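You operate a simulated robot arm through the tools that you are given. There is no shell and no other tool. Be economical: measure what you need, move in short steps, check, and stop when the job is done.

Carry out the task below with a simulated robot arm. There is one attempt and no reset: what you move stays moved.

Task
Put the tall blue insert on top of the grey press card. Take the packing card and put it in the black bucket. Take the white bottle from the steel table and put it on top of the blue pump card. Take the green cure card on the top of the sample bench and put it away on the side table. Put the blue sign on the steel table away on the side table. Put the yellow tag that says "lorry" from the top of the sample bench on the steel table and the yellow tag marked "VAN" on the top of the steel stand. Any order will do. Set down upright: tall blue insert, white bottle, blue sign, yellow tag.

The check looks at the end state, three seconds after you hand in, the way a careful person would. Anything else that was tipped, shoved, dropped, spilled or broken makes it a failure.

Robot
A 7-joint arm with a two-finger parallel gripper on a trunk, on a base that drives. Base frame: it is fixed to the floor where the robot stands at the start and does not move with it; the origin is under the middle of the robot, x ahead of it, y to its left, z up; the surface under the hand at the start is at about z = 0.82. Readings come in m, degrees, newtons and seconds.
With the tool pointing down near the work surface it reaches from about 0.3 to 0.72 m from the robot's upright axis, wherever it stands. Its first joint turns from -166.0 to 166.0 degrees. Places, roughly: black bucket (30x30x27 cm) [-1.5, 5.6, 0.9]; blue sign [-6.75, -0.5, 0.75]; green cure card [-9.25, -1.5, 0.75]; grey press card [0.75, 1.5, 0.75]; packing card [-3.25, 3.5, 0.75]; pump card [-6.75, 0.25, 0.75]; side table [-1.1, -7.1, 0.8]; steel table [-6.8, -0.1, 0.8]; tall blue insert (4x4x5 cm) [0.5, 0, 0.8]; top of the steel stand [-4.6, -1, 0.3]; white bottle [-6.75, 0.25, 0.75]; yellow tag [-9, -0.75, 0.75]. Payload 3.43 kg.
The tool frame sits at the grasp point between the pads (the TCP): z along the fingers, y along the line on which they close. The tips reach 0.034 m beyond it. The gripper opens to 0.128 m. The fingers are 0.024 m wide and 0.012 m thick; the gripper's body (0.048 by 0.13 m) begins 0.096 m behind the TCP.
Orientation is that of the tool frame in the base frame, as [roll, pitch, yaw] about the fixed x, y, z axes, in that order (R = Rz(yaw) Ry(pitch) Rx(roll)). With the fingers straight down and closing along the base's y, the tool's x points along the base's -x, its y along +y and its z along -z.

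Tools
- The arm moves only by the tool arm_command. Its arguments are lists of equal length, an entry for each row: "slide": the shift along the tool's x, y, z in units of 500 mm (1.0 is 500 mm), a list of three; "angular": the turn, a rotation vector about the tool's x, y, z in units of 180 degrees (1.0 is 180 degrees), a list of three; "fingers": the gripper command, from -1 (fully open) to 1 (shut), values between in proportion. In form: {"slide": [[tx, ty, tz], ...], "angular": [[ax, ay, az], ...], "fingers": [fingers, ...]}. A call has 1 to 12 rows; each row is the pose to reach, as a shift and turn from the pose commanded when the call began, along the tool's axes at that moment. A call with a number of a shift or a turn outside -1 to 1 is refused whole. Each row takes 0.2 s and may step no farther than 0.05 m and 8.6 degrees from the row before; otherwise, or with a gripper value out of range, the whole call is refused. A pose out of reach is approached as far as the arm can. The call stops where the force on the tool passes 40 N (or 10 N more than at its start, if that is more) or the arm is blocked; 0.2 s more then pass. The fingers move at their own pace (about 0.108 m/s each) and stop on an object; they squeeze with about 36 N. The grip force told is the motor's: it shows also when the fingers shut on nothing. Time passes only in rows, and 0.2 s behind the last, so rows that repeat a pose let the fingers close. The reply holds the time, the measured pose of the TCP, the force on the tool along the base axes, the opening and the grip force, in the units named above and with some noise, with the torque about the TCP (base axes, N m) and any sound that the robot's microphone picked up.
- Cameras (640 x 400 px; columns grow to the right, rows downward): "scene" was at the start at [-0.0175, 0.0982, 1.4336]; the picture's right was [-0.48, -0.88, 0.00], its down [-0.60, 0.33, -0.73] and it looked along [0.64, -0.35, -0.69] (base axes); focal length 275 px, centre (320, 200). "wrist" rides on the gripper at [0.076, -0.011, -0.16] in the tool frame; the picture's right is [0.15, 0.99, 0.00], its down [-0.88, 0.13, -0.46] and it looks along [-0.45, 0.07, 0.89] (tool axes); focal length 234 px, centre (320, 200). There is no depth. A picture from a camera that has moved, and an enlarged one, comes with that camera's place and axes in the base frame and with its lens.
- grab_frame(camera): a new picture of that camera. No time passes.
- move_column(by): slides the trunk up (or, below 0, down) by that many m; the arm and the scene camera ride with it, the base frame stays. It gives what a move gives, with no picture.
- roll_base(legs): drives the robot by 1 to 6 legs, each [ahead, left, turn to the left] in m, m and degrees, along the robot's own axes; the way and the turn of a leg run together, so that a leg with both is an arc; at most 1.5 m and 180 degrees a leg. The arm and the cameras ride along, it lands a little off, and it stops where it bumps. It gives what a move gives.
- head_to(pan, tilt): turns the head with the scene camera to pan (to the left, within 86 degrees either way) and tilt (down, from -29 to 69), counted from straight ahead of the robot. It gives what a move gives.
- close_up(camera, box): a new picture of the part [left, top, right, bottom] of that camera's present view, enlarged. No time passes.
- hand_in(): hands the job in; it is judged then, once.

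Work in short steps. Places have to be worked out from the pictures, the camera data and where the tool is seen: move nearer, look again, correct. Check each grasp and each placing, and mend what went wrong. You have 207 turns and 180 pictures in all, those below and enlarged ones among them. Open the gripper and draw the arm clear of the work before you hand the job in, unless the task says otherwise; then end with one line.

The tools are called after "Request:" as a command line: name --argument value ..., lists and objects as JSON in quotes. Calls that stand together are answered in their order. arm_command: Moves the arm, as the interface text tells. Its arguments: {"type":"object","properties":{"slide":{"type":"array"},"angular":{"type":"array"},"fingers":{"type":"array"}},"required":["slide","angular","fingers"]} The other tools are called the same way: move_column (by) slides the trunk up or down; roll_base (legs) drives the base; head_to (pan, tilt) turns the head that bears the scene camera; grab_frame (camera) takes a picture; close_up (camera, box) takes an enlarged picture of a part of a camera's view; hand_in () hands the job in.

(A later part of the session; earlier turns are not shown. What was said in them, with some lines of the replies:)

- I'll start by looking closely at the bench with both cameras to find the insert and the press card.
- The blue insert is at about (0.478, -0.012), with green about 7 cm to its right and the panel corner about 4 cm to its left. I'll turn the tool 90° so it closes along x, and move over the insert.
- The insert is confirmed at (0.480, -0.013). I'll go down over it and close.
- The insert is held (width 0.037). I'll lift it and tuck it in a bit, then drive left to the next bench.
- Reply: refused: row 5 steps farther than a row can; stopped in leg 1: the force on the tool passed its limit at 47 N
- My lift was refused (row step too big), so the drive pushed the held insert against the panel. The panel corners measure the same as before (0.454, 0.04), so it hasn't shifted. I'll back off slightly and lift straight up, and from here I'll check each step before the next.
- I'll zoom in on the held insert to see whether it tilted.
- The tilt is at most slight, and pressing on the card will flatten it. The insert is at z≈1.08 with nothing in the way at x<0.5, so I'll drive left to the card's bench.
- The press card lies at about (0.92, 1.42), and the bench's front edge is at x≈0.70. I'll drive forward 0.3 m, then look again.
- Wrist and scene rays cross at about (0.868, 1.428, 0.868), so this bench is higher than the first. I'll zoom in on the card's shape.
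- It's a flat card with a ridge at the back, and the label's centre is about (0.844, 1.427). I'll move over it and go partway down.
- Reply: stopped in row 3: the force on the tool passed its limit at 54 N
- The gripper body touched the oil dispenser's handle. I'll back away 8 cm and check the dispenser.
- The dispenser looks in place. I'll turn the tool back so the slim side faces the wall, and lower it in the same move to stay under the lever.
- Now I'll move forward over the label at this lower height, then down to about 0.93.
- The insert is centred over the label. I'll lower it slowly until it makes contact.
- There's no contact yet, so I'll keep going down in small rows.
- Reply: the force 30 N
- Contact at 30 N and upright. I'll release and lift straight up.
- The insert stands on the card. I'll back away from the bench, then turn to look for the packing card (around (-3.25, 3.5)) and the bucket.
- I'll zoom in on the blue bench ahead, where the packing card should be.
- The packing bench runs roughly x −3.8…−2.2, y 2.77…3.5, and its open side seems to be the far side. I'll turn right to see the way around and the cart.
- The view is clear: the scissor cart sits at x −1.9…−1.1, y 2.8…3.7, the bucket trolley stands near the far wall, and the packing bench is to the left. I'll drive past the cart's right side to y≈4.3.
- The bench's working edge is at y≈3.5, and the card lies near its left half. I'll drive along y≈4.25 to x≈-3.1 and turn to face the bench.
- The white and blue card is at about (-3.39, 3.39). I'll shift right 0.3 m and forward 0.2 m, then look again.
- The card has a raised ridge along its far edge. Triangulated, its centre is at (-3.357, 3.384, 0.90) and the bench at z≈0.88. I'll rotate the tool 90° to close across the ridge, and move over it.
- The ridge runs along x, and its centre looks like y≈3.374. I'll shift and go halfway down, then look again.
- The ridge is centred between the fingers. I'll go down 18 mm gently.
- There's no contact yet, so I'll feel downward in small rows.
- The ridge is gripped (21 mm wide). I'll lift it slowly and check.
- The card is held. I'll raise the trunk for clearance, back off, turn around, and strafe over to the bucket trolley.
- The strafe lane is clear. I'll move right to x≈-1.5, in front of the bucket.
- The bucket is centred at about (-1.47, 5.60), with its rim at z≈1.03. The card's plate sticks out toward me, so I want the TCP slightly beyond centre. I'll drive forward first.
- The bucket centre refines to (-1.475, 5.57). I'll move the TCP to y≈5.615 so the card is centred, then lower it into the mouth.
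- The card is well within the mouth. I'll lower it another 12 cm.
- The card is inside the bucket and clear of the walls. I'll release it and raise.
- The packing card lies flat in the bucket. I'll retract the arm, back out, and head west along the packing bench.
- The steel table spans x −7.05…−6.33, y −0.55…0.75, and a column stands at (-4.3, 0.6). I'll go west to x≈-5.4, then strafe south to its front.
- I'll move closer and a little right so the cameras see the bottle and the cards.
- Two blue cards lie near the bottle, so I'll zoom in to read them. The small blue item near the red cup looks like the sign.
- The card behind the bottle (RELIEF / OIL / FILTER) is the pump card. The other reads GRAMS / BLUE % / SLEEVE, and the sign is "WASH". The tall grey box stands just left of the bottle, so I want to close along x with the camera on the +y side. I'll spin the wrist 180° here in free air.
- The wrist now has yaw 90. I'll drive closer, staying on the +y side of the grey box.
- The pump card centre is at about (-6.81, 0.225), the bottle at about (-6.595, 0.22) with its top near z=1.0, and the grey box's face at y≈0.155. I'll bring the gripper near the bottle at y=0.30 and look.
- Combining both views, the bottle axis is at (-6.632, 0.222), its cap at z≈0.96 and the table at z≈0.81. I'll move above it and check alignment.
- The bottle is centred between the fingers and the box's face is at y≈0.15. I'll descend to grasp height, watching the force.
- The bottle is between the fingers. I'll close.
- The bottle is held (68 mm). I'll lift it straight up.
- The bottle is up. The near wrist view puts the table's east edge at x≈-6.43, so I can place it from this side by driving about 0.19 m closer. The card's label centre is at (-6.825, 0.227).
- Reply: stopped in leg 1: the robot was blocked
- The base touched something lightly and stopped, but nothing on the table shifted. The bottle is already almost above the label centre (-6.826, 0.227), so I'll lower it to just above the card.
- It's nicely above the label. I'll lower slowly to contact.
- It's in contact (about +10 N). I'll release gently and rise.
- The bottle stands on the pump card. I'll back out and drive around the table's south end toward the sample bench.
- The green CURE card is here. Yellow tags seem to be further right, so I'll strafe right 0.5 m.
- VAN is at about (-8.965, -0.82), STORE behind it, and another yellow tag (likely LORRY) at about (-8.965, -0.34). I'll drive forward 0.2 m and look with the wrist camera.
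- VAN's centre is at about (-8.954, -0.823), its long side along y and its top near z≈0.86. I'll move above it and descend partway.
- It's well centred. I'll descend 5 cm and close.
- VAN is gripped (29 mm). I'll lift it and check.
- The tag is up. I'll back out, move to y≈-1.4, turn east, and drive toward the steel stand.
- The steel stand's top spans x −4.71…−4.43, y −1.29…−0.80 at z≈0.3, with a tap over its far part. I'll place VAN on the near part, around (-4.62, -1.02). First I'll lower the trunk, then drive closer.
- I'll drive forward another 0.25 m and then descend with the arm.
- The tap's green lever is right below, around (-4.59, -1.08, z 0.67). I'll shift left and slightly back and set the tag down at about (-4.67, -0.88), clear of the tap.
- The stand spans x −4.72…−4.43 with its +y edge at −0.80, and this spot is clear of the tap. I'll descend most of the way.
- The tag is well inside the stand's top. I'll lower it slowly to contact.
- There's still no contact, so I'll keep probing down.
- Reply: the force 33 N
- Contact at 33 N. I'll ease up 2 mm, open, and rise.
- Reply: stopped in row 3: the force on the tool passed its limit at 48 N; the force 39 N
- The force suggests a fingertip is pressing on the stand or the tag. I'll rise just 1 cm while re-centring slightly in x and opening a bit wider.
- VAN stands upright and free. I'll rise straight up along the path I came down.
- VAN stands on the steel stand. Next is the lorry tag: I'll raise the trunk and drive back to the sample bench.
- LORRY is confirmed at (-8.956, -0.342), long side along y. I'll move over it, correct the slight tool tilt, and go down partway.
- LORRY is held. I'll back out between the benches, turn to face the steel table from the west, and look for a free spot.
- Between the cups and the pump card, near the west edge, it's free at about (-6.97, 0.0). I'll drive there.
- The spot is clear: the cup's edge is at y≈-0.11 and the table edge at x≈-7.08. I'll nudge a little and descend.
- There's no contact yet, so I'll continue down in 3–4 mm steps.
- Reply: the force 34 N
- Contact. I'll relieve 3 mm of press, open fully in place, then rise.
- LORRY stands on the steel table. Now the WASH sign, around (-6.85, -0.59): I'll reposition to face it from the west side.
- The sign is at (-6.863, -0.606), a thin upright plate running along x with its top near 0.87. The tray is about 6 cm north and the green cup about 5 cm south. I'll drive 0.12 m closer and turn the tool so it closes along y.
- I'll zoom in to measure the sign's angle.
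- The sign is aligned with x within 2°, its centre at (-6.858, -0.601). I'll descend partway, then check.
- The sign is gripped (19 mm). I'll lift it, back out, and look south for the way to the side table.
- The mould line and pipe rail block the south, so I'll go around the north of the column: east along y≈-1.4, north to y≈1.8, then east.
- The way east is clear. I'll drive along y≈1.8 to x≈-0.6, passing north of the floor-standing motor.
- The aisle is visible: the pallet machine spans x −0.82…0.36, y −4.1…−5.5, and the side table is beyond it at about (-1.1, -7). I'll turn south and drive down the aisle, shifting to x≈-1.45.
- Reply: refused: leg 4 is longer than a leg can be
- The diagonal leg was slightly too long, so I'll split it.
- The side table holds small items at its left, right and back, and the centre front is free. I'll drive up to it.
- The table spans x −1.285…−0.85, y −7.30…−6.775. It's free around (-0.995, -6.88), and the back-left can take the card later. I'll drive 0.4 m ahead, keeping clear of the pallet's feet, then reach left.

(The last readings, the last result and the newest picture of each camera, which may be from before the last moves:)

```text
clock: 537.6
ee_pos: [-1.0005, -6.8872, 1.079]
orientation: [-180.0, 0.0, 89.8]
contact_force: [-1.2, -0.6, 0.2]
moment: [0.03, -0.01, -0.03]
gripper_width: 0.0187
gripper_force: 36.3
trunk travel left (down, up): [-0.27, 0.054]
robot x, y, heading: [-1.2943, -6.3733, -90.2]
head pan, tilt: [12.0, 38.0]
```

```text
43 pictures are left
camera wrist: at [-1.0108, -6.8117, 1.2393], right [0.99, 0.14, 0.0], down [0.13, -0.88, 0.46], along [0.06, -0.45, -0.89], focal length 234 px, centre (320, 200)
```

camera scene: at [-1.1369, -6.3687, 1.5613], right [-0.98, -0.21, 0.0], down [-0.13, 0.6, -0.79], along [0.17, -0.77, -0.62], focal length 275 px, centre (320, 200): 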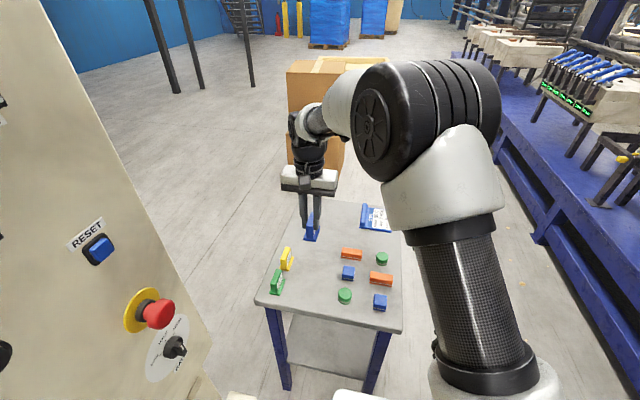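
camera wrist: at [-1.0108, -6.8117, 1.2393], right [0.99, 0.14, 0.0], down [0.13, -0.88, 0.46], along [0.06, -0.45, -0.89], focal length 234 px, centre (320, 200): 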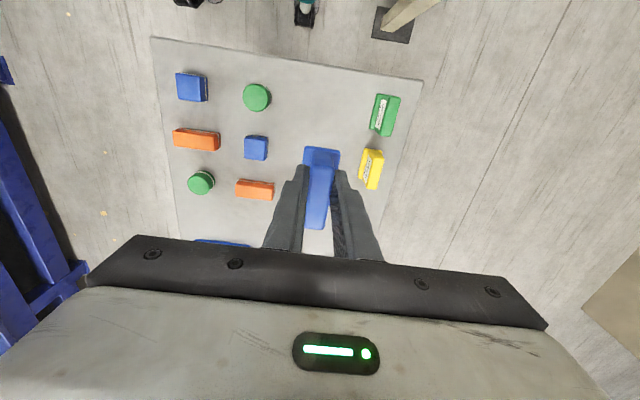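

The lane between the coloured pieces and the small signs is free at x≈-1.0, so I'll descend there.

Request:
arm_command --slide '[[0, 0, 0.08], [0, 0, 0.16], [0, 0, 0.24], [0, 0, 0.32], [0, 0, 0.38]]' --angular '[[0, 0, 0], [0, 0, 0], [0, 0, 0], [0, 0, 0], [0, 0, 0]]' --fingers '[1, 1, 1, 1, 1]'

Request:
arm_command --slide '[[0, 0, 0.008], [0, 0, 0.016], [0, 0, 0.024], [0, 0, 0.032]]' --angular '[[0, 0, 0], [0, 0, 0], [0, 0, 0], [0, 0, 0]]' --fingers '[1, 1, 1, 1]'

Request:
close_up --camera "scene" --box '[250, 190, 410, 330]'

```text
clock: 538.8
ee_pos: [-1.0004, -6.8889, 0.8889]
orientation: [180.0, 0.0, 89.6]
contact_force: [-0.3, -0.2, -0.7]
moment: [0.02, 0.03, 0.02]
gripper_width: 0.0189
gripper_force: 36.1
trunk travel left (down, up): [-0.27, 0.054]
robot x, y, heading: [-1.2943, -6.3749, -90.0]
head pan, tilt: [12.0, 38.0]
```

```text
clock: 539.8
ee_pos: [-1.0003, -6.8875, 0.8719]
orientation: [-180.0, 0.0, 89.7]
contact_force: [-0.3, -0.6, -0.2]
moment: [0.02, 0.01, -0.02]
gripper_width: 0.0188
gripper_force: 35.9
trunk travel left (down, up): [-0.27, 0.054]
robot x, y, heading: [-1.2955, -6.371, -89.8]
head pan, tilt: [12.0, 38.0]
```

```text
2.86 times, centred on (330, 260) of scene
camera zoom: at [-1.137, -6.3687, 1.5613], right [-0.98, -0.21, 0.0], down [-0.13, 0.6, -0.79], along [0.17, -0.77, -0.62], focal length 785 px, centre (291, 29)
```

zoom: 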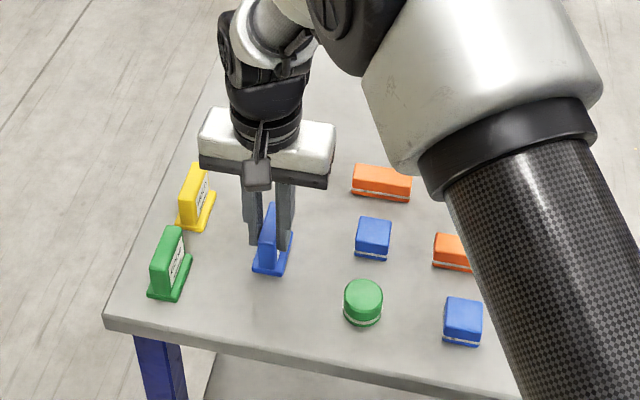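

The sign is close to the table, so I'll step down to contact.

Request:
arm_command --slide '[[0, 0, 0.006], [0, 0, 0.012], [0, 0, 0.018], [0, 0, 0.024]]' --angular '[[0, 0, 0], [0, 0, 0], [0, 0, 0], [0, 0, 0]]' --fingers '[1, 1, 1, 1]'

```text
clock: 540.8
ee_pos: [-1.0014, -6.8891, 0.8645]
orientation: [179.8, 0.5, 89.8]
contact_force: [-1.6, 2.1, 29.4]
moment: [0.0, 0.12, -0.01]
gripper_width: 0.019
gripper_force: 35.8
trunk travel left (down, up): [-0.27, 0.054]
robot x, y, heading: [-1.2948, -6.3737, -89.8]
head pan, tilt: [12.0, 38.0]
```

Contact at 29 N. I'll relieve, release and rise.

Request:
arm_command --slide '[[0, 0, -0.005], [0, 0, -0.005], [0, 0, -0.005]]' --angular '[[0, 0, 0], [0, 0, 0], [0, 0, 0]]' --fingers '[1, 0.5, 0.3]'

Request:
arm_command --slide '[[0, 0, -0.02], [0, 0, -0.06], [0, 0, -0.14], [0, 0, -0.22], [0, 0, -0.3], [0, 0, -0.38], [0, 0, -0.44]]' --angular '[[0, 0, 0], [0, 0, 0], [0, 0, 0], [0, 0, 0], [0, 0, 0], [0, 0, 0], [0, 0, 0]]' --fingers '[0.3, 0.3, 0.3, 0.3, 0.3, 0.3, 0.3]'

Request:
close_up --camera "scene" --box '[250, 190, 410, 330]'

```text
clock: 541.6
ee_pos: [-1.0009, -6.8875, 0.8623]
orientation: [-179.9, 0.0, 89.8]
contact_force: [0.6, 0.3, 0.3]
moment: [-0.02, 0.01, 0.0]
gripper_width: 0.045
gripper_force: 0.1
trunk travel left (down, up): [-0.27, 0.054]
robot x, y, heading: [-1.2946, -6.3754, -89.8]
head pan, tilt: [12.0, 38.0]
```

```text
clock: 543.2
ee_pos: [-1.0021, -6.8892, 1.0843]
orientation: [180.0, 0.0, 89.7]
contact_force: [0.0, -0.7, -0.1]
moment: [-0.03, 0.02, 0.02]
gripper_width: 0.0447
gripper_force: 0.0
trunk travel left (down, up): [-0.27, 0.054]
robot x, y, heading: [-1.2964, -6.3681, -89.9]
head pan, tilt: [12.0, 38.0]
```

```text
2.86 times, centred on (330, 260) of scene
camera zoom: at [-1.1371, -6.3686, 1.5613], right [-0.98, -0.21, 0.0], down [-0.13, 0.6, -0.79], along [0.17, -0.77, -0.62], focal length 785 px, centre (291, 29)
```

zoom: 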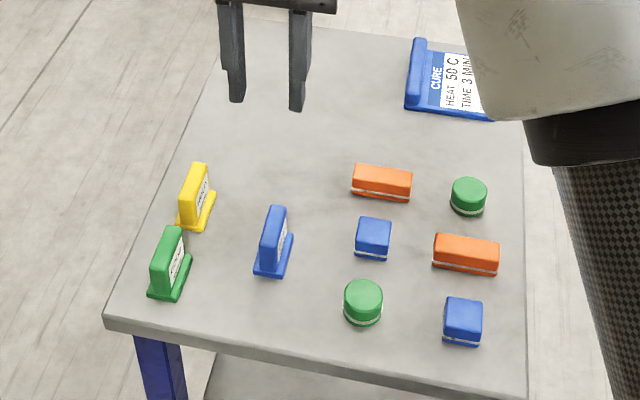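

The sign is placed upright. I'll retract the arm, back out of the aisle, and return along the same route for the green cure card.

Request:
arm_command --slide '[[0, -0.09, 0], [0, -0.18, 0], [0, -0.27, 0], [0, -0.36, 0], [0, -0.45, 0], [0, -0.54, 0], [0.03, -0.6, 0]]' --angular '[[0, 0, 0], [0, 0, 0], [0, 0, 0], [0, 0, 0], [0, 0, 0], [0, 0, 0], [0, 0, 0]]' --fingers '[0.3, 0.3, 0.3, 0.3, 0.3, 0.3, 0.3]'

Request:
roll_base --legs '[[-0.5, 0, 0], [-1.4, -0.1, 0], [-1.5, 0, 0], [-1.2, 0.75, 0], [-1.5, 0, 0]]'

```text
clock: 544.8
ee_pos: [-1.3041, -6.8729, 1.0849]
orientation: [-179.9, 0.0, 89.8]
contact_force: [0.1, -0.3, -0.1]
moment: [-0.01, 0.0, 0.0]
gripper_width: 0.0448
gripper_force: 0.0
trunk travel left (down, up): [-0.27, 0.054]
robot x, y, heading: [-1.2915, -6.3717, -89.9]
head pan, tilt: [12.0, 38.0]
```

```text
clock: 575.7
ee_pos: [-0.794, -0.7218, 1.0828]
orientation: [179.9, 0.0, 92.3]
contact_force: [-0.5, -0.2, -0.4]
moment: [0.01, 0.02, 0.01]
gripper_width: 0.045
gripper_force: 0.1
trunk travel left (down, up): [-0.27, 0.054]
robot x, y, heading: [-0.8067, -0.2218, -87.4]
head pan, tilt: [12.0, 38.0]
```

Request:
roll_base --legs '[[-1.45, 0.22, -2.5], [-0.6, 0.05, 0], [0, 0, -90], [1.5, 0, 0], [1.5, 0, 0], [1.5, 0, 0]]'

Request:
grab_frame --camera "scene"

```text
clock: 611.0
ee_pos: [-5.5925, 1.8713, 1.0838]
orientation: [-180.0, 0.0, -1.0]
contact_force: [-0.9, 0.4, 0.2]
moment: [0.05, 0.02, 0.02]
gripper_width: 0.0447
gripper_force: 0.1
trunk travel left (down, up): [-0.27, 0.054]
robot x, y, heading: [-5.096, 1.8583, 179.2]
head pan, tilt: [12.0, 38.0]
```

```text
40 pictures are left
camera scene: at [-5.089, 1.6972, 1.5613], right [-0.2, 0.98, 0.0], down [0.6, 0.12, -0.79], along [-0.77, -0.15, -0.62], focal length 275 px, centre (320, 200)
```

scene: 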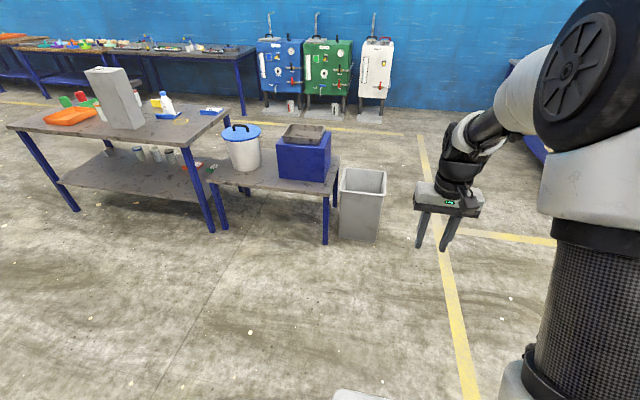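

Request:
roll_base --legs '[[0.3, 0, 0.8], [0, 1.5, 0], [0, 1.5, 0], [0, 0.25, 0], [1.4, 0, 0], [1.3, 0, 0]]'

Request:
head_to --pan 10 --tilt 33

Request:
grab_frame --camera "scene"

```text
clock: 656.7
ee_pos: [-8.5523, -1.4414, 1.0836]
orientation: [-180.0, 0.1, 0.6]
contact_force: [0.4, -0.8, 0.2]
moment: [0.01, -0.02, 0.01]
gripper_width: 0.0449
gripper_force: 0.1
trunk travel left (down, up): [-0.27, 0.054]
robot x, y, heading: [-8.0523, -1.4425, -178.9]
head pan, tilt: [12.0, 38.0]
```

```text
clock: 657.4
ee_pos: [-8.5529, -1.443, 1.0837]
orientation: [-180.0, 0.0, 0.6]
contact_force: [0.3, 0.3, 0.8]
moment: [-0.03, -0.01, -0.01]
gripper_width: 0.0449
gripper_force: 0.0
trunk travel left (down, up): [-0.27, 0.054]
robot x, y, heading: [-8.0548, -1.4387, -178.8]
head pan, tilt: [10.0, 33.0]
```

```text
39 pictures are left
camera scene: at [-8.0479, -1.5992, 1.5689], right [-0.19, 0.98, 0.0], down [0.54, 0.1, -0.84], along [-0.82, -0.16, -0.54], focal length 275 px, centre (320, 200)
```

scene: 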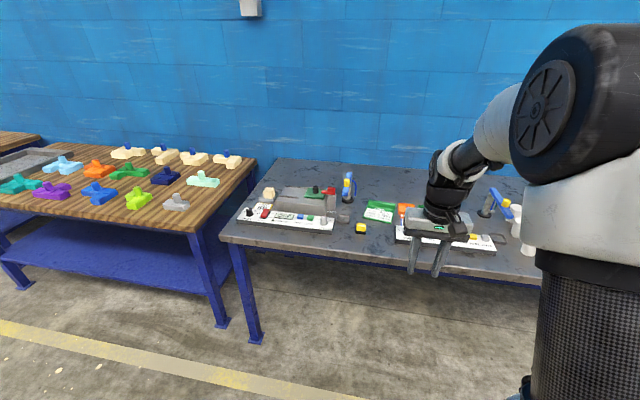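

The green card is at about (-9.13, -1.54), with its ridge on the far side near x≈-9.18. I'll rotate the tool so it closes along x with the camera on the +y side, away from the faucet, then drive in.

Request:
arm_command --slide '[[0, 0, 0], [0, 0, 0], [0, 0, 0], [0, 0, 0], [0, 0, 0], [0, 0, 0], [0, 0, 0], [0, 0, 0], [0, 0, 0], [0, 0, 0], [0, 0, 0], [0, 0, 0]]' --angular '[[0, 0, -0.0417], [0, 0, -0.0833], [0, 0, -0.125], [0, 0, -0.1667], [0, 0, -0.2083], [0, 0, -0.25], [0, 0, -0.2917], [0, 0, -0.3333], [0, 0, -0.375], [0, 0, -0.4167], [0, 0, -0.4583], [0, 0, -0.5]]' --fingers '[0.2, 0.2, 0.2, 0.2, 0.2, 0.2, 0.2, 0.2, 0.2, 0.2, 0.2, 0.2]'

Request:
roll_base --legs '[[0.42, 0.02, 0]]'

Request:
grab_frame --camera "wrist"

Request:
grab_frame --camera "scene"

```text
clock: 660.0
ee_pos: [-8.5531, -1.4415, 1.0839]
orientation: [179.9, 0.0, 90.8]
contact_force: [-1.5, -0.1, 0.3]
moment: [0.03, -0.01, -0.02]
gripper_width: 0.0513
gripper_force: 0.2
trunk travel left (down, up): [-0.27, 0.054]
robot x, y, heading: [-8.0525, -1.4389, -178.7]
head pan, tilt: [10.0, 33.0]
```

```text
clock: 662.5
ee_pos: [-8.9721, -1.4679, 1.0852]
orientation: [-179.9, 0.1, 90.6]
contact_force: [0.9, -0.8, -0.8]
moment: [0.02, 0.04, -0.04]
gripper_width: 0.0512
gripper_force: 0.1
trunk travel left (down, up): [-0.27, 0.054]
robot x, y, heading: [-8.47, -1.4689, -179.1]
head pan, tilt: [10.0, 33.0]
```

```text
38 pictures are left
camera wrist: at [-8.9829, -1.393, 1.2446], right [0.99, 0.16, 0.0], down [0.14, -0.88, 0.46], along [0.07, -0.45, -0.89], focal length 234 px, centre (320, 200)
```

wrist: 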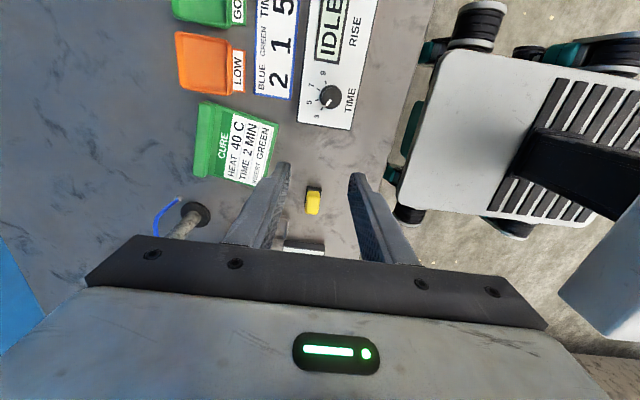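

```text
37 pictures are left
camera scene: at [-8.4657, -1.6261, 1.5689], right [-0.19, 0.98, 0.0], down [0.53, 0.1, -0.84], along [-0.82, -0.16, -0.54], focal length 275 px, centre (320, 200)
```

scene: 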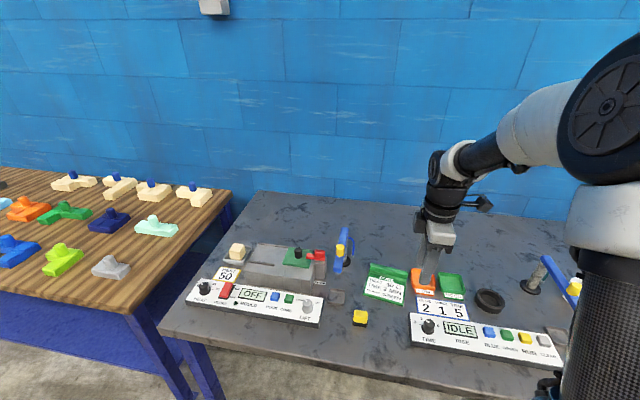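

The ridge centre is at (-9.166, -1.511) and it's tilted about 14°. I'll inch forward 4 cm, move over it, and turn the tool by 14°.

Request:
roll_base --legs '[[0.04, 0, 0]]'

Request:
arm_command --slide '[[-0.02, -0.08, 0], [-0.04, -0.16, 0], [-0.06, -0.23, 0], [-0.088, -0.306, 0], [-0.088, -0.306, 0.08], [-0.088, -0.306, 0.16]]' --angular '[[0, 0, 0.02], [0, 0, 0.04], [0, 0, 0.06], [0, 0, 0.078], [0, 0, 0.078], [0, 0, 0.078]]' --fingers '[0.2, 0.2, 0.2, 0.2, 0.2, 0.2]'

Request:
grab_frame --camera "wrist"

Request:
close_up --camera "scene" --box '[330, 210, 480, 330]'

```text
clock: 663.4
ee_pos: [-9.0101, -1.4677, 1.084]
orientation: [-179.9, 0.0, 90.5]
contact_force: [0.1, 0.8, -0.6]
moment: [0.02, -0.01, 0.01]
gripper_width: 0.0512
gripper_force: 0.1
trunk travel left (down, up): [-0.27, 0.054]
robot x, y, heading: [-8.5094, -1.4686, -179.2]
head pan, tilt: [10.0, 33.0]
```

```text
clock: 664.8
ee_pos: [-9.1625, -1.5111, 1.0032]
orientation: [-180.0, 0.1, 76.5]
contact_force: [-0.4, -0.1, -0.1]
moment: [0.03, 0.02, 0.02]
gripper_width: 0.0512
gripper_force: 0.0
trunk travel left (down, up): [-0.27, 0.054]
robot x, y, heading: [-8.5117, -1.4724, -179.1]
head pan, tilt: [10.0, 33.0]
```

```text
36 pictures are left
camera wrist: at [-9.1564, -1.4355, 1.1642], right [1.0, -0.09, 0.0], down [-0.08, -0.89, 0.46], along [-0.04, -0.45, -0.89], focal length 234 px, centre (320, 200)
```

wrist: 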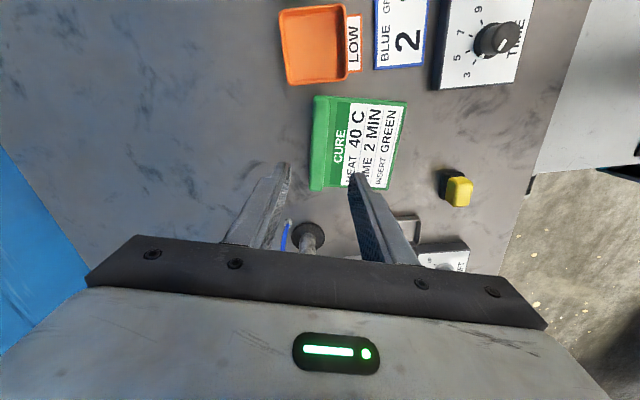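

```text
3.33 times, centred on (405, 270) of scene
camera zoom: at [-8.5056, -1.6267, 1.569], right [-0.19, 0.98, 0.0], down [0.54, 0.1, -0.84], along [-0.82, -0.16, -0.54], focal length 916 px, centre (37, -33)
```

zoom: 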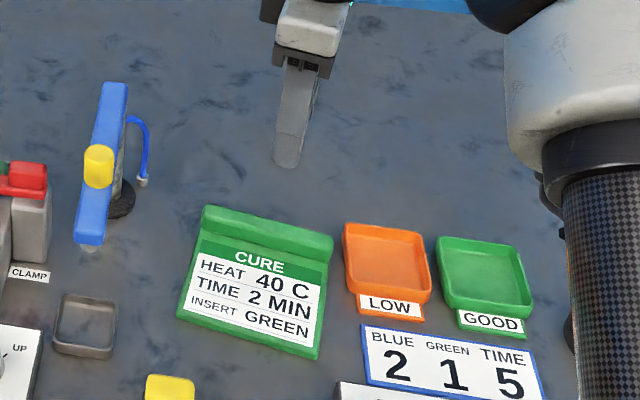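

The ridge is centred between the fingers. I'll descend most of the way, then feel.

Request:
arm_command --slide '[[0, 0, 0.08], [0, 0, 0.16], [0, 0, 0.226]]' --angular '[[0, 0, 0], [0, 0, 0], [0, 0, 0]]' --fingers '[0.2, 0.2, 0.2]'

Request:
grab_frame --camera "wrist"

Request:
close_up --camera "scene" --box '[360, 250, 450, 330]'

```text
clock: 665.6
ee_pos: [-9.1639, -1.5131, 0.8879]
orientation: [180.0, 0.0, 76.6]
contact_force: [-0.4, -0.9, -0.4]
moment: [0.04, 0.0, -0.03]
gripper_width: 0.0512
gripper_force: 0.0
trunk travel left (down, up): [-0.27, 0.054]
robot x, y, heading: [-8.5096, -1.4712, -179.2]
head pan, tilt: [10.0, 33.0]
```

```text
34 pictures are left
camera wrist: at [-9.1572, -1.4382, 1.0494], right [1.0, -0.09, 0.0], down [-0.08, -0.89, 0.46], along [-0.04, -0.45, -0.89], focal length 234 px, centre (320, 200)
```

wrist: 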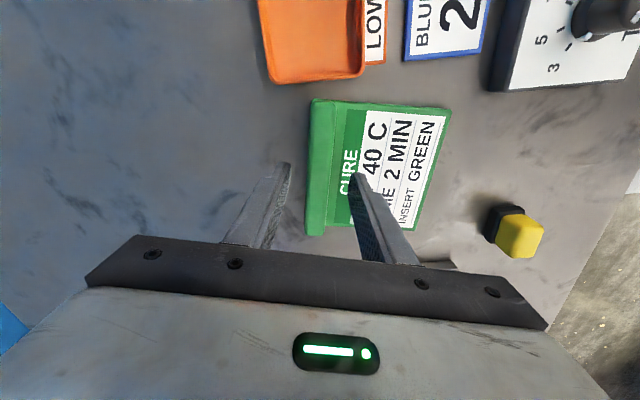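

```text
5.00 times, centred on (405, 290) of scene
camera zoom: at [-8.5057, -1.6268, 1.569], right [-0.19, 0.98, 0.0], down [0.54, 0.1, -0.84], along [-0.82, -0.16, -0.54], focal length 1374 px, centre (-105, -250)
```

zoom: 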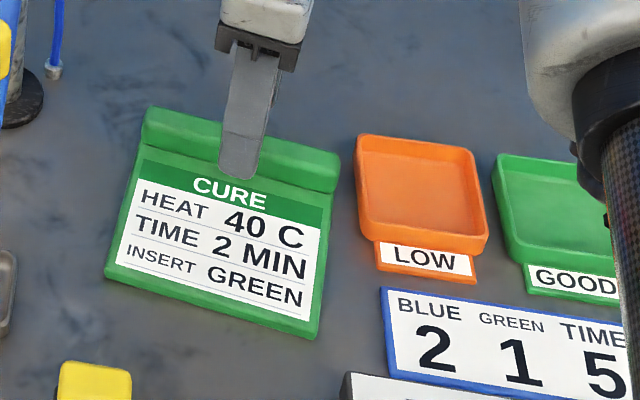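

Request:
arm_command --slide '[[0, 0, 0.016], [0, 0, 0.03], [0, 0, 0.04], [0, 0, 0.04], [0, 0, 0.04], [0, 0, 0.04], [0, 0, 0.04]]' --angular '[[0, 0, 0], [0, 0, 0], [0, 0, 0], [0, 0, 0], [0, 0, 0], [0, 0, 0], [0, 0, 0]]' --fingers '[0.2, 0.2, 0.2, 0.4, 1, 1, 1]'

Request:
close_up --camera "scene" --box '[360, 250, 450, 330]'

```text
clock: 667.2
ee_pos: [-9.1637, -1.5139, 0.8715]
orientation: [180.0, 0.0, 76.4]
contact_force: [0.2, 0.0, 0.8]
moment: [0.04, -0.02, 0.05]
gripper_width: 0.0213
gripper_force: 35.8
trunk travel left (down, up): [-0.27, 0.054]
robot x, y, heading: [-8.508, -1.4669, -179.2]
head pan, tilt: [10.0, 33.0]
```

```text
5.00 times, centred on (405, 290) of scene
camera zoom: at [-8.5056, -1.6268, 1.5689], right [-0.19, 0.98, 0.0], down [0.53, 0.1, -0.84], along [-0.82, -0.16, -0.54], focal length 1374 px, centre (-105, -250)
```

zoom: 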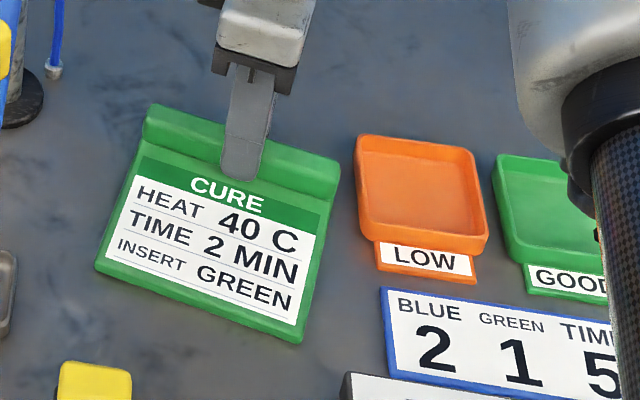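

The ridge is gripped (21 mm). I'll lift gently.

Request:
arm_command --slide '[[0, 0, -0.02], [0, 0, -0.05], [0, 0, -0.1], [0, 0, -0.18], [0, 0, -0.26], [0, 0, -0.34], [0, 0, -0.42]]' --angular '[[0, 0, 0], [0, 0, 0], [0, 0, 0], [0, 0, 0], [0, 0, 0], [0, 0, 0], [0, 0, 0]]' --fingers '[1, 1, 1, 1, 1, 1, 1]'

Request:
grab_frame --camera "wrist"

```text
clock: 668.8
ee_pos: [-9.1625, -1.5143, 1.0826]
orientation: [-179.9, 0.0, 76.6]
contact_force: [0.4, -0.2, -0.9]
moment: [0.0, 0.01, 0.01]
gripper_width: 0.021
gripper_force: 35.5
trunk travel left (down, up): [-0.27, 0.054]
robot x, y, heading: [-8.5105, -1.4725, -179.0]
head pan, tilt: [10.0, 33.0]
```

```text
31 pictures are left
camera wrist: at [-9.1557, -1.438, 1.2431], right [1.0, -0.09, 0.0], down [-0.08, -0.89, 0.46], along [-0.04, -0.45, -0.89], focal length 234 px, centre (320, 200)
```

wrist: 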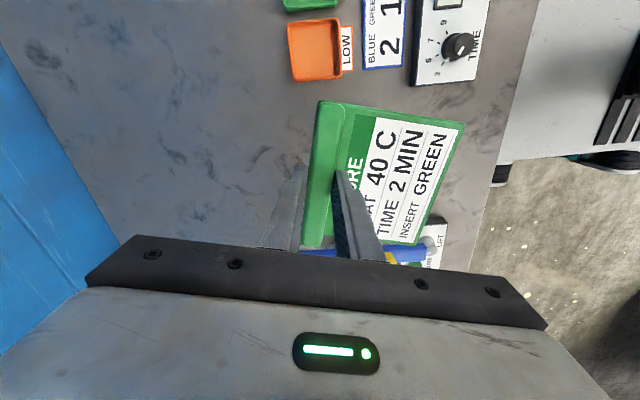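

The card is held level. I'll back out, then turn the wrist about 166° in free air so the card points away from the robot, for better reach at the side table.

Request:
roll_base --legs '[[-0.55, 0, 0]]'

Request:
arm_command --slide '[[0, 0.03, 0], [0, 0.06, 0], [0, 0.09, 0], [0, 0.12, 0], [0, 0.15, 0], [0, 0.18, 0], [0, 0.21, 0], [0, 0.24, 0], [0, 0.26, 0], [0, 0.28, 0], [0, 0.3, 0], [0, 0.3, 0]]' --angular '[[0, 0, 0.0383], [0, 0, 0.0767], [0, 0, 0.115], [0, 0, 0.1533], [0, 0, 0.1917], [0, 0, 0.23], [0, 0, 0.2683], [0, 0, 0.3067], [0, 0, 0.345], [0, 0, 0.3833], [0, 0, 0.4217], [0, 0, 0.46]]' --fingers '[1, 1, 1, 1, 1, 1, 1, 1, 1, 1, 1, 1]'

Request:
arm_command --slide '[[0, 0, 0], [0, 0, 0], [0, 0, 0], [0, 0, 0], [0, 0, 0], [0, 0, 0], [0, 0, 0], [0, 0, 0], [0, 0, 0], [0, 0, 0], [0, 0, 0], [0, 0, 0]]' --angular '[[0, 0, 0.0383], [0, 0, 0.0767], [0, 0, 0.115], [0, 0, 0.1533], [0, 0, 0.1917], [0, 0, 0.23], [0, 0, 0.2683], [0, 0, 0.3067], [0, 0, 0.345], [0, 0, 0.3833], [0, 0, 0.4217], [0, 0, 0.46]]' --fingers '[1, 1, 1, 1, 1, 1, 1, 1, 1, 1, 1, 1]'

Request:
grab_frame --camera "scene"

```text
clock: 672.0
ee_pos: [-8.6129, -1.5019, 1.0822]
orientation: [-179.9, 0.0, 75.9]
contact_force: [0.4, 0.1, -1.4]
moment: [0.03, 0.01, -0.02]
gripper_width: 0.021
gripper_force: 35.9
trunk travel left (down, up): [-0.27, 0.054]
robot x, y, heading: [-7.9612, -1.4627, -179.9]
head pan, tilt: [10.0, 33.0]
```

```text
clock: 674.6
ee_pos: [-8.4692, -1.5385, 1.0829]
orientation: [-180.0, 0.0, -6.9]
contact_force: [-0.3, -0.4, -1.2]
moment: [0.04, 0.01, 0.02]
gripper_width: 0.0207
gripper_force: 36.0
trunk travel left (down, up): [-0.27, 0.054]
robot x, y, heading: [-7.9594, -1.4668, -179.4]
head pan, tilt: [10.0, 33.0]
```

```text
clock: 677.2
ee_pos: [-8.4679, -1.5383, 1.082]
orientation: [180.0, -0.1, -89.8]
contact_force: [-0.2, 0.5, 0.5]
moment: [-0.01, 0.03, 0.0]
gripper_width: 0.0211
gripper_force: 35.6
trunk travel left (down, up): [-0.27, 0.054]
robot x, y, heading: [-7.9622, -1.464, -179.4]
head pan, tilt: [10.0, 33.0]
```

```text
30 pictures are left
camera scene: at [-7.9573, -1.6208, 1.5689], right [-0.18, 0.98, 0.0], down [0.54, 0.1, -0.84], along [-0.82, -0.15, -0.54], focal length 275 px, centre (320, 200)
```

scene: 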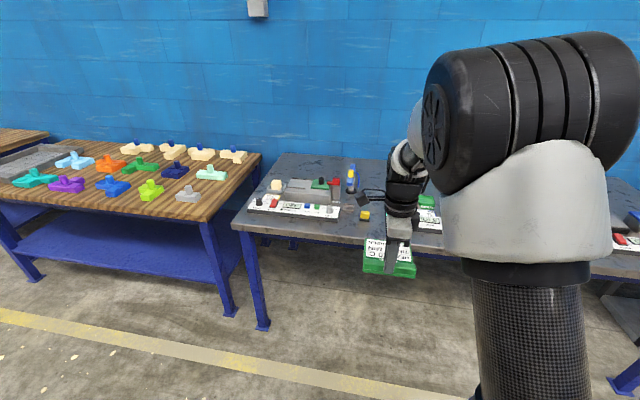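

The card now points forward. I'll drive back along the same route: backwards east, strafe north, east again, then turn south.

Request:
roll_base --legs '[[-1.3, 0, -0.6], [-1.2, 0, 0], [0, -1.5, 0], [0, -1.5, 0], [0, -0.3, 0]]'

```text
clock: 720.5
ee_pos: [-5.9299, 1.6829, 1.0844]
orientation: [-180.0, 0.0, -89.1]
contact_force: [-0.6, -0.1, -0.4]
moment: [-0.02, -0.03, 0.0]
gripper_width: 0.0209
gripper_force: 36.0
trunk travel left (down, up): [-0.27, 0.054]
robot x, y, heading: [-5.4261, 1.764, -179.2]
head pan, tilt: [10.0, 33.0]
```

Request:
roll_base --legs '[[-1.5, 0, 0], [-1.5, 0, 0], [-1.5, 0, 0], [-0.25, 0, 0], [0, 0, 89.2]]'

Request:
roll_base --legs '[[1.5, 0, 0], [1.5, 0, 0]]'

```text
clock: 747.0
ee_pos: [-0.665, 1.3144, 1.0821]
orientation: [179.9, 0.0, 0.7]
contact_force: [1.0, 0.5, -1.5]
moment: [0.03, 0.01, 0.02]
gripper_width: 0.021
gripper_force: 35.9
trunk travel left (down, up): [-0.27, 0.054]
robot x, y, heading: [-0.7464, 1.8239, -89.5]
head pan, tilt: [10.0, 33.0]
```

```text
clock: 761.4
ee_pos: [-0.5862, -1.6688, 1.0821]
orientation: [180.0, 0.1, 1.6]
contact_force: [-0.1, -0.2, -0.5]
moment: [0.0, 0.01, -0.03]
gripper_width: 0.0209
gripper_force: 36.1
trunk travel left (down, up): [-0.27, 0.054]
robot x, y, heading: [-0.6725, -1.1663, -88.5]
head pan, tilt: [10.0, 33.0]
```

Request:
roll_base --legs '[[1.2, -0.77, -1.5], [1.5, 0, 0], [1.5, 0, 0], [0.6, 0.08, 0]]'

Request:
grab_frame --camera "scene"

```text
clock: 786.2
ee_pos: [-1.2891, -6.4368, 1.083]
orientation: [180.0, 0.0, -0.5]
contact_force: [-0.3, -0.5, -2.3]
moment: [0.01, -0.02, 0.0]
gripper_width: 0.0212
gripper_force: 36.2
trunk travel left (down, up): [-0.27, 0.054]
robot x, y, heading: [-1.3577, -5.9236, -90.7]
head pan, tilt: [10.0, 33.0]
```

```text
29 pictures are left
camera scene: at [-1.1989, -5.9285, 1.5689], right [-0.99, -0.16, 0.0], down [-0.09, 0.54, -0.84], along [0.14, -0.83, -0.54], focal length 275 px, centre (320, 200)
```

scene: 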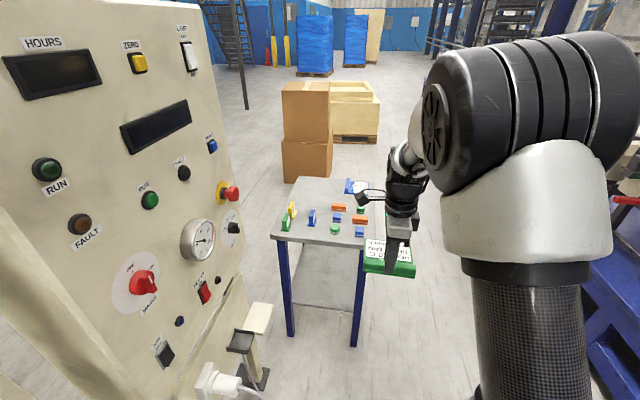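

Request:
roll_base --legs '[[0.52, 0.07, 0.7]]'

```text
clock: 789.2
ee_pos: [-1.2178, -6.9512, 1.083]
orientation: [-179.9, 0.1, -0.1]
contact_force: [-0.2, 0.5, -1.4]
moment: [0.07, -0.03, -0.01]
gripper_width: 0.0209
gripper_force: 35.8
trunk travel left (down, up): [-0.27, 0.054]
robot x, y, heading: [-1.2879, -6.4467, -90.3]
head pan, tilt: [10.0, 33.0]
```

Now I'll reach left to (-0.965, -7.05) at this height.

Request:
arm_command --slide '[[0.08, 0.03, 0], [0.16, 0.06, 0], [0.24, 0.09, 0], [0.32, 0.12, 0], [0.4, 0.15, 0], [0.48, 0.18, 0], [0.506, 0.198, 0]]' --angular '[[0, 0, 0], [0, 0, 0], [0, 0, 0], [0, 0, 0], [0, 0, 0], [0, 0, 0], [0, 0, 0]]' --fingers '[1, 1, 1, 1, 1, 1, 1]'

Request:
grab_frame --camera "wrist"

Request:
grab_frame --camera "scene"

```text
clock: 790.8
ee_pos: [-0.9639, -7.0489, 1.0826]
orientation: [-180.0, 0.0, -0.2]
contact_force: [0.0, -0.3, -1.4]
moment: [0.01, -0.03, 0.0]
gripper_width: 0.0212
gripper_force: 35.9
trunk travel left (down, up): [-0.27, 0.054]
robot x, y, heading: [-1.2916, -6.4414, -90.1]
head pan, tilt: [10.0, 33.0]
```

```text
28 pictures are left
camera wrist: at [-0.888, -7.0395, 1.2433], right [0.14, -0.99, 0.0], down [-0.88, -0.13, 0.46], along [-0.45, -0.06, -0.89], focal length 234 px, centre (320, 200)
```

wrist: 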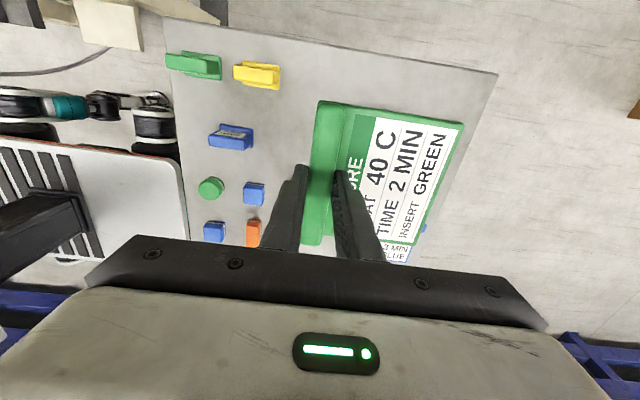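

```text
27 pictures are left
camera scene: at [-1.1329, -6.4435, 1.5689], right [-0.99, -0.17, 0.0], down [-0.09, 0.54, -0.84], along [0.14, -0.83, -0.54], focal length 275 px, centre (320, 200)
```

scene: 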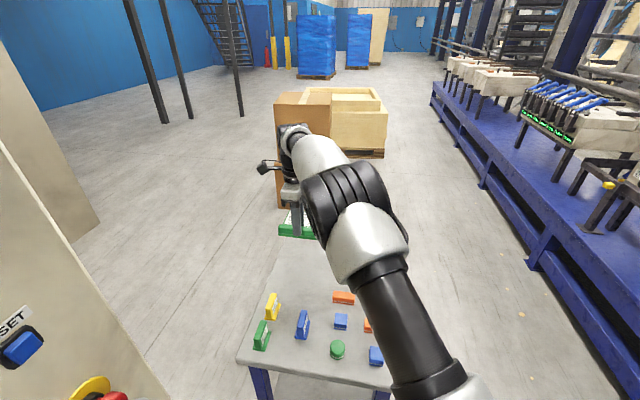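

The footprint (x −1.03…−0.90, y −7.04…−7.15) is free on the table. I'll descend to about 2 cm above it.

Request:
arm_command --slide '[[0, 0, 0.08], [0, 0, 0.16], [0, 0, 0.24], [0, 0, 0.32], [0, 0, 0.39], [0, 0, 0.42]]' --angular '[[0, 0, 0], [0, 0, 0], [0, 0, 0], [0, 0, 0], [0, 0, 0], [0, 0, 0]]' --fingers '[1, 1, 1, 1, 1, 1]'

Request:
close_up --camera "scene" --box '[230, 190, 400, 370]'

Request:
grab_frame --camera "wrist"

```text
clock: 792.2
ee_pos: [-0.9669, -7.0498, 0.8729]
orientation: [180.0, -0.1, -0.2]
contact_force: [0.0, 0.7, -0.7]
moment: [0.03, -0.04, -0.01]
gripper_width: 0.0208
gripper_force: 36.4
trunk travel left (down, up): [-0.27, 0.054]
robot x, y, heading: [-1.2892, -6.4437, -90.2]
head pan, tilt: [10.0, 33.0]
```

```text
2.22 times, centred on (315, 280) of scene
camera zoom: at [-1.133, -6.4434, 1.569], right [-0.99, -0.17, 0.0], down [-0.09, 0.54, -0.84], along [0.14, -0.83, -0.54], focal length 611 px, centre (331, 22)
```

zoom: 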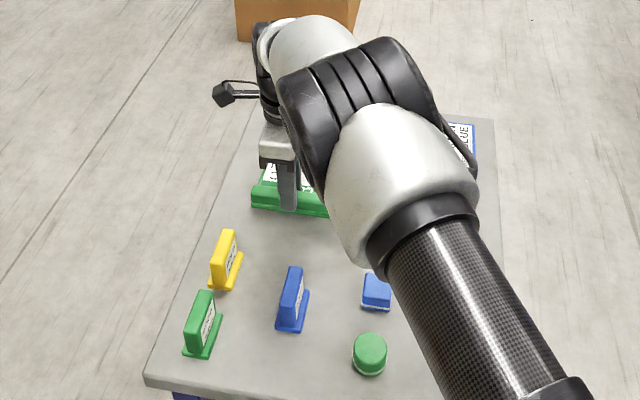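

```text
25 pictures are left
camera wrist: at [-0.8908, -7.0392, 1.0334], right [0.14, -0.99, 0.0], down [-0.88, -0.13, 0.46], along [-0.45, -0.07, -0.89], focal length 234 px, centre (320, 200)
```

wrist: 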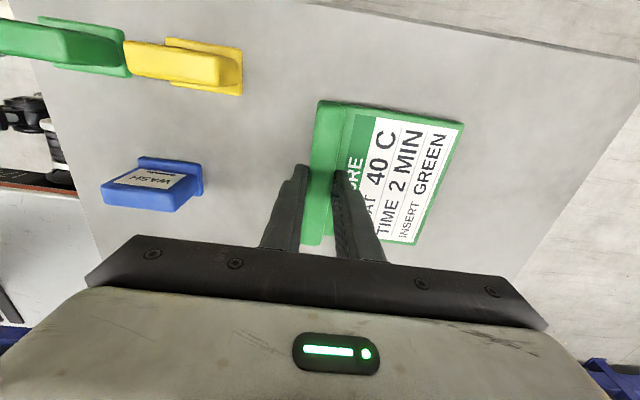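

All is clear. I'll lower in small steps to contact.

Request:
arm_command --slide '[[0, 0, 0.014], [0, 0, 0.028], [0, 0, 0.038], [0, 0, 0.046]]' --angular '[[0, 0, 0], [0, 0, 0], [0, 0, 0], [0, 0, 0]]' --fingers '[1, 1, 1, 1]'

```text
clock: 793.2
ee_pos: [-0.9661, -7.0509, 0.8511]
orientation: [179.9, 0.0, -0.2]
contact_force: [-1.4, 1.8, 9.1]
moment: [0.24, 0.54, -0.04]
gripper_width: 0.0212
gripper_force: 35.8
trunk travel left (down, up): [-0.27, 0.054]
robot x, y, heading: [-1.2887, -6.445, -90.3]
head pan, tilt: [10.0, 33.0]
```

First contact at 9 N. I'll go 3 mm more to seat it.

Request:
arm_command --slide '[[0, 0, 0.004], [0, 0, 0.006]]' --angular '[[0, 0, 0], [0, 0, 0]]' --fingers '[1, 1]'

Request:
close_up --camera "wrist" --box '[220, 60, 500, 260]'

```text
clock: 793.8
ee_pos: [-0.9656, -7.0502, 0.85]
orientation: [179.6, -0.2, -0.2]
contact_force: [-3.1, 5.4, 28.5]
moment: [0.22, 0.12, -0.02]
gripper_width: 0.0212
gripper_force: 35.9
trunk travel left (down, up): [-0.27, 0.054]
robot x, y, heading: [-1.2887, -6.4469, -90.2]
head pan, tilt: [10.0, 33.0]
```

```text
2.00 times, centred on (360, 160) of wrist
camera zoom: at [-0.8902, -7.0391, 1.0114], right [0.14, -0.99, 0.01], down [-0.88, -0.12, 0.45], along [-0.45, -0.07, -0.89], focal length 468 px, centre (240, 280)
```

zoom: 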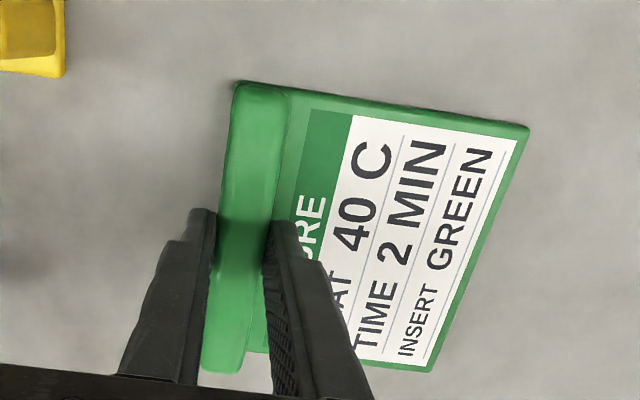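

Seated. I'll relieve, open, and rise.

Request:
arm_command --slide '[[0, 0, -0.005], [0, 0, -0.005], [0, 0, -0.005]]' --angular '[[0, 0, 0], [0, 0, 0], [0, 0, 0]]' --fingers '[1, 0.5, 0.25]'

Request:
arm_command --slide '[[0, 0, -0.02], [0, 0, -0.06], [0, 0, -0.14], [0, 0, -0.22], [0, 0, -0.3], [0, 0, -0.38], [0, 0, -0.46]]' --angular '[[0, 0, 0], [0, 0, 0], [0, 0, 0], [0, 0, 0], [0, 0, 0], [0, 0, 0], [0, 0, 0]]' --fingers '[0.25, 0.25, 0.25, 0.25, 0.25, 0.25, 0.25]'

Request:
grab_frame --camera "wrist"

```text
clock: 794.6
ee_pos: [-0.9651, -7.0501, 0.8481]
orientation: [-179.9, 0.0, -0.2]
contact_force: [-0.3, -0.5, -0.1]
moment: [-0.01, -0.01, -0.03]
gripper_width: 0.0478
gripper_force: 0.1
trunk travel left (down, up): [-0.27, 0.054]
robot x, y, heading: [-1.2899, -6.443, -90.2]
head pan, tilt: [10.0, 33.0]
```

```text
clock: 796.2
ee_pos: [-0.9682, -7.0502, 1.0784]
orientation: [180.0, 0.0, -0.2]
contact_force: [0.0, 0.2, -0.2]
moment: [-0.01, -0.03, 0.03]
gripper_width: 0.0479
gripper_force: 0.1
trunk travel left (down, up): [-0.27, 0.054]
robot x, y, heading: [-1.2862, -6.4409, -90.2]
head pan, tilt: [10.0, 33.0]
```

```text
23 pictures are left
camera wrist: at [-0.892, -7.0392, 1.2383], right [0.14, -0.99, 0.0], down [-0.88, -0.13, 0.46], along [-0.45, -0.07, -0.89], focal length 234 px, centre (320, 200)
```

wrist: 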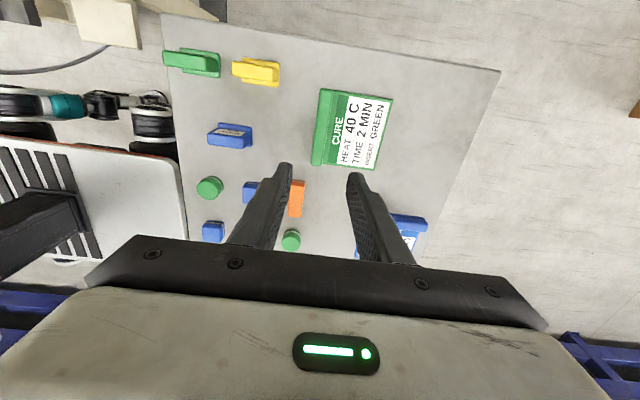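

The green card lies flat beside the sign. I'll retract the arm, back away, and take one last look at the side table.

Request:
arm_command --slide '[[-0.09, 0, 0], [-0.18, 0, 0], [-0.27, 0, 0], [-0.36, -0.04, 0], [-0.45, -0.08, 0], [-0.53, -0.12, 0]]' --angular '[[0, 0, 0], [0, 0, 0], [0, 0, 0], [0, 0, 0], [0, 0, 0], [0, 0, 0]]' --fingers '[-0.5, -0.5, -0.5, -0.5, -0.5, -0.5]'

Request:
roll_base --legs '[[-0.6, 0, 0]]'

Request:
close_up --camera "scene" --box '[250, 150, 410, 280]'

```text
clock: 797.6
ee_pos: [-1.2337, -6.9884, 1.0783]
orientation: [-180.0, 0.0, -0.2]
contact_force: [0.4, 0.5, -0.4]
moment: [-0.01, 0.01, 0.03]
gripper_width: 0.0958
gripper_force: 0.1
trunk travel left (down, up): [-0.27, 0.054]
robot x, y, heading: [-1.2888, -6.4429, -90.1]
head pan, tilt: [10.0, 33.0]
```

```text
clock: 801.0
ee_pos: [-1.2322, -6.4014, 1.0783]
orientation: [-179.9, 0.0, -0.2]
contact_force: [-0.2, 0.1, -0.2]
moment: [0.0, 0.02, 0.02]
gripper_width: 0.0957
gripper_force: 0.0
trunk travel left (down, up): [-0.27, 0.054]
robot x, y, heading: [-1.2881, -5.8568, -90.1]
head pan, tilt: [10.0, 33.0]
```

```text
3.08 times, centred on (330, 215) of scene
camera zoom: at [-1.1314, -5.855, 1.569], right [-0.99, -0.17, 0.0], down [-0.09, 0.54, -0.84], along [0.14, -0.83, -0.54], focal length 846 px, centre (289, 154)
```

zoom: 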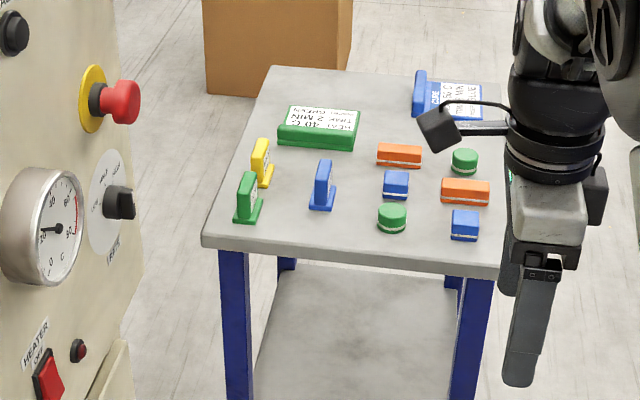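

All seven items are in place, the gripper is open and the arm is clear, so I'm handing in.

Request:
hand_in

```text
The job is handed in.
```

All seven items are where you asked and the job is handed in. On the way I bumped a front-bench control panel, the oil dispenser's handle and, lightly, something at the steel table; I saw nothing shifted or knocked over.
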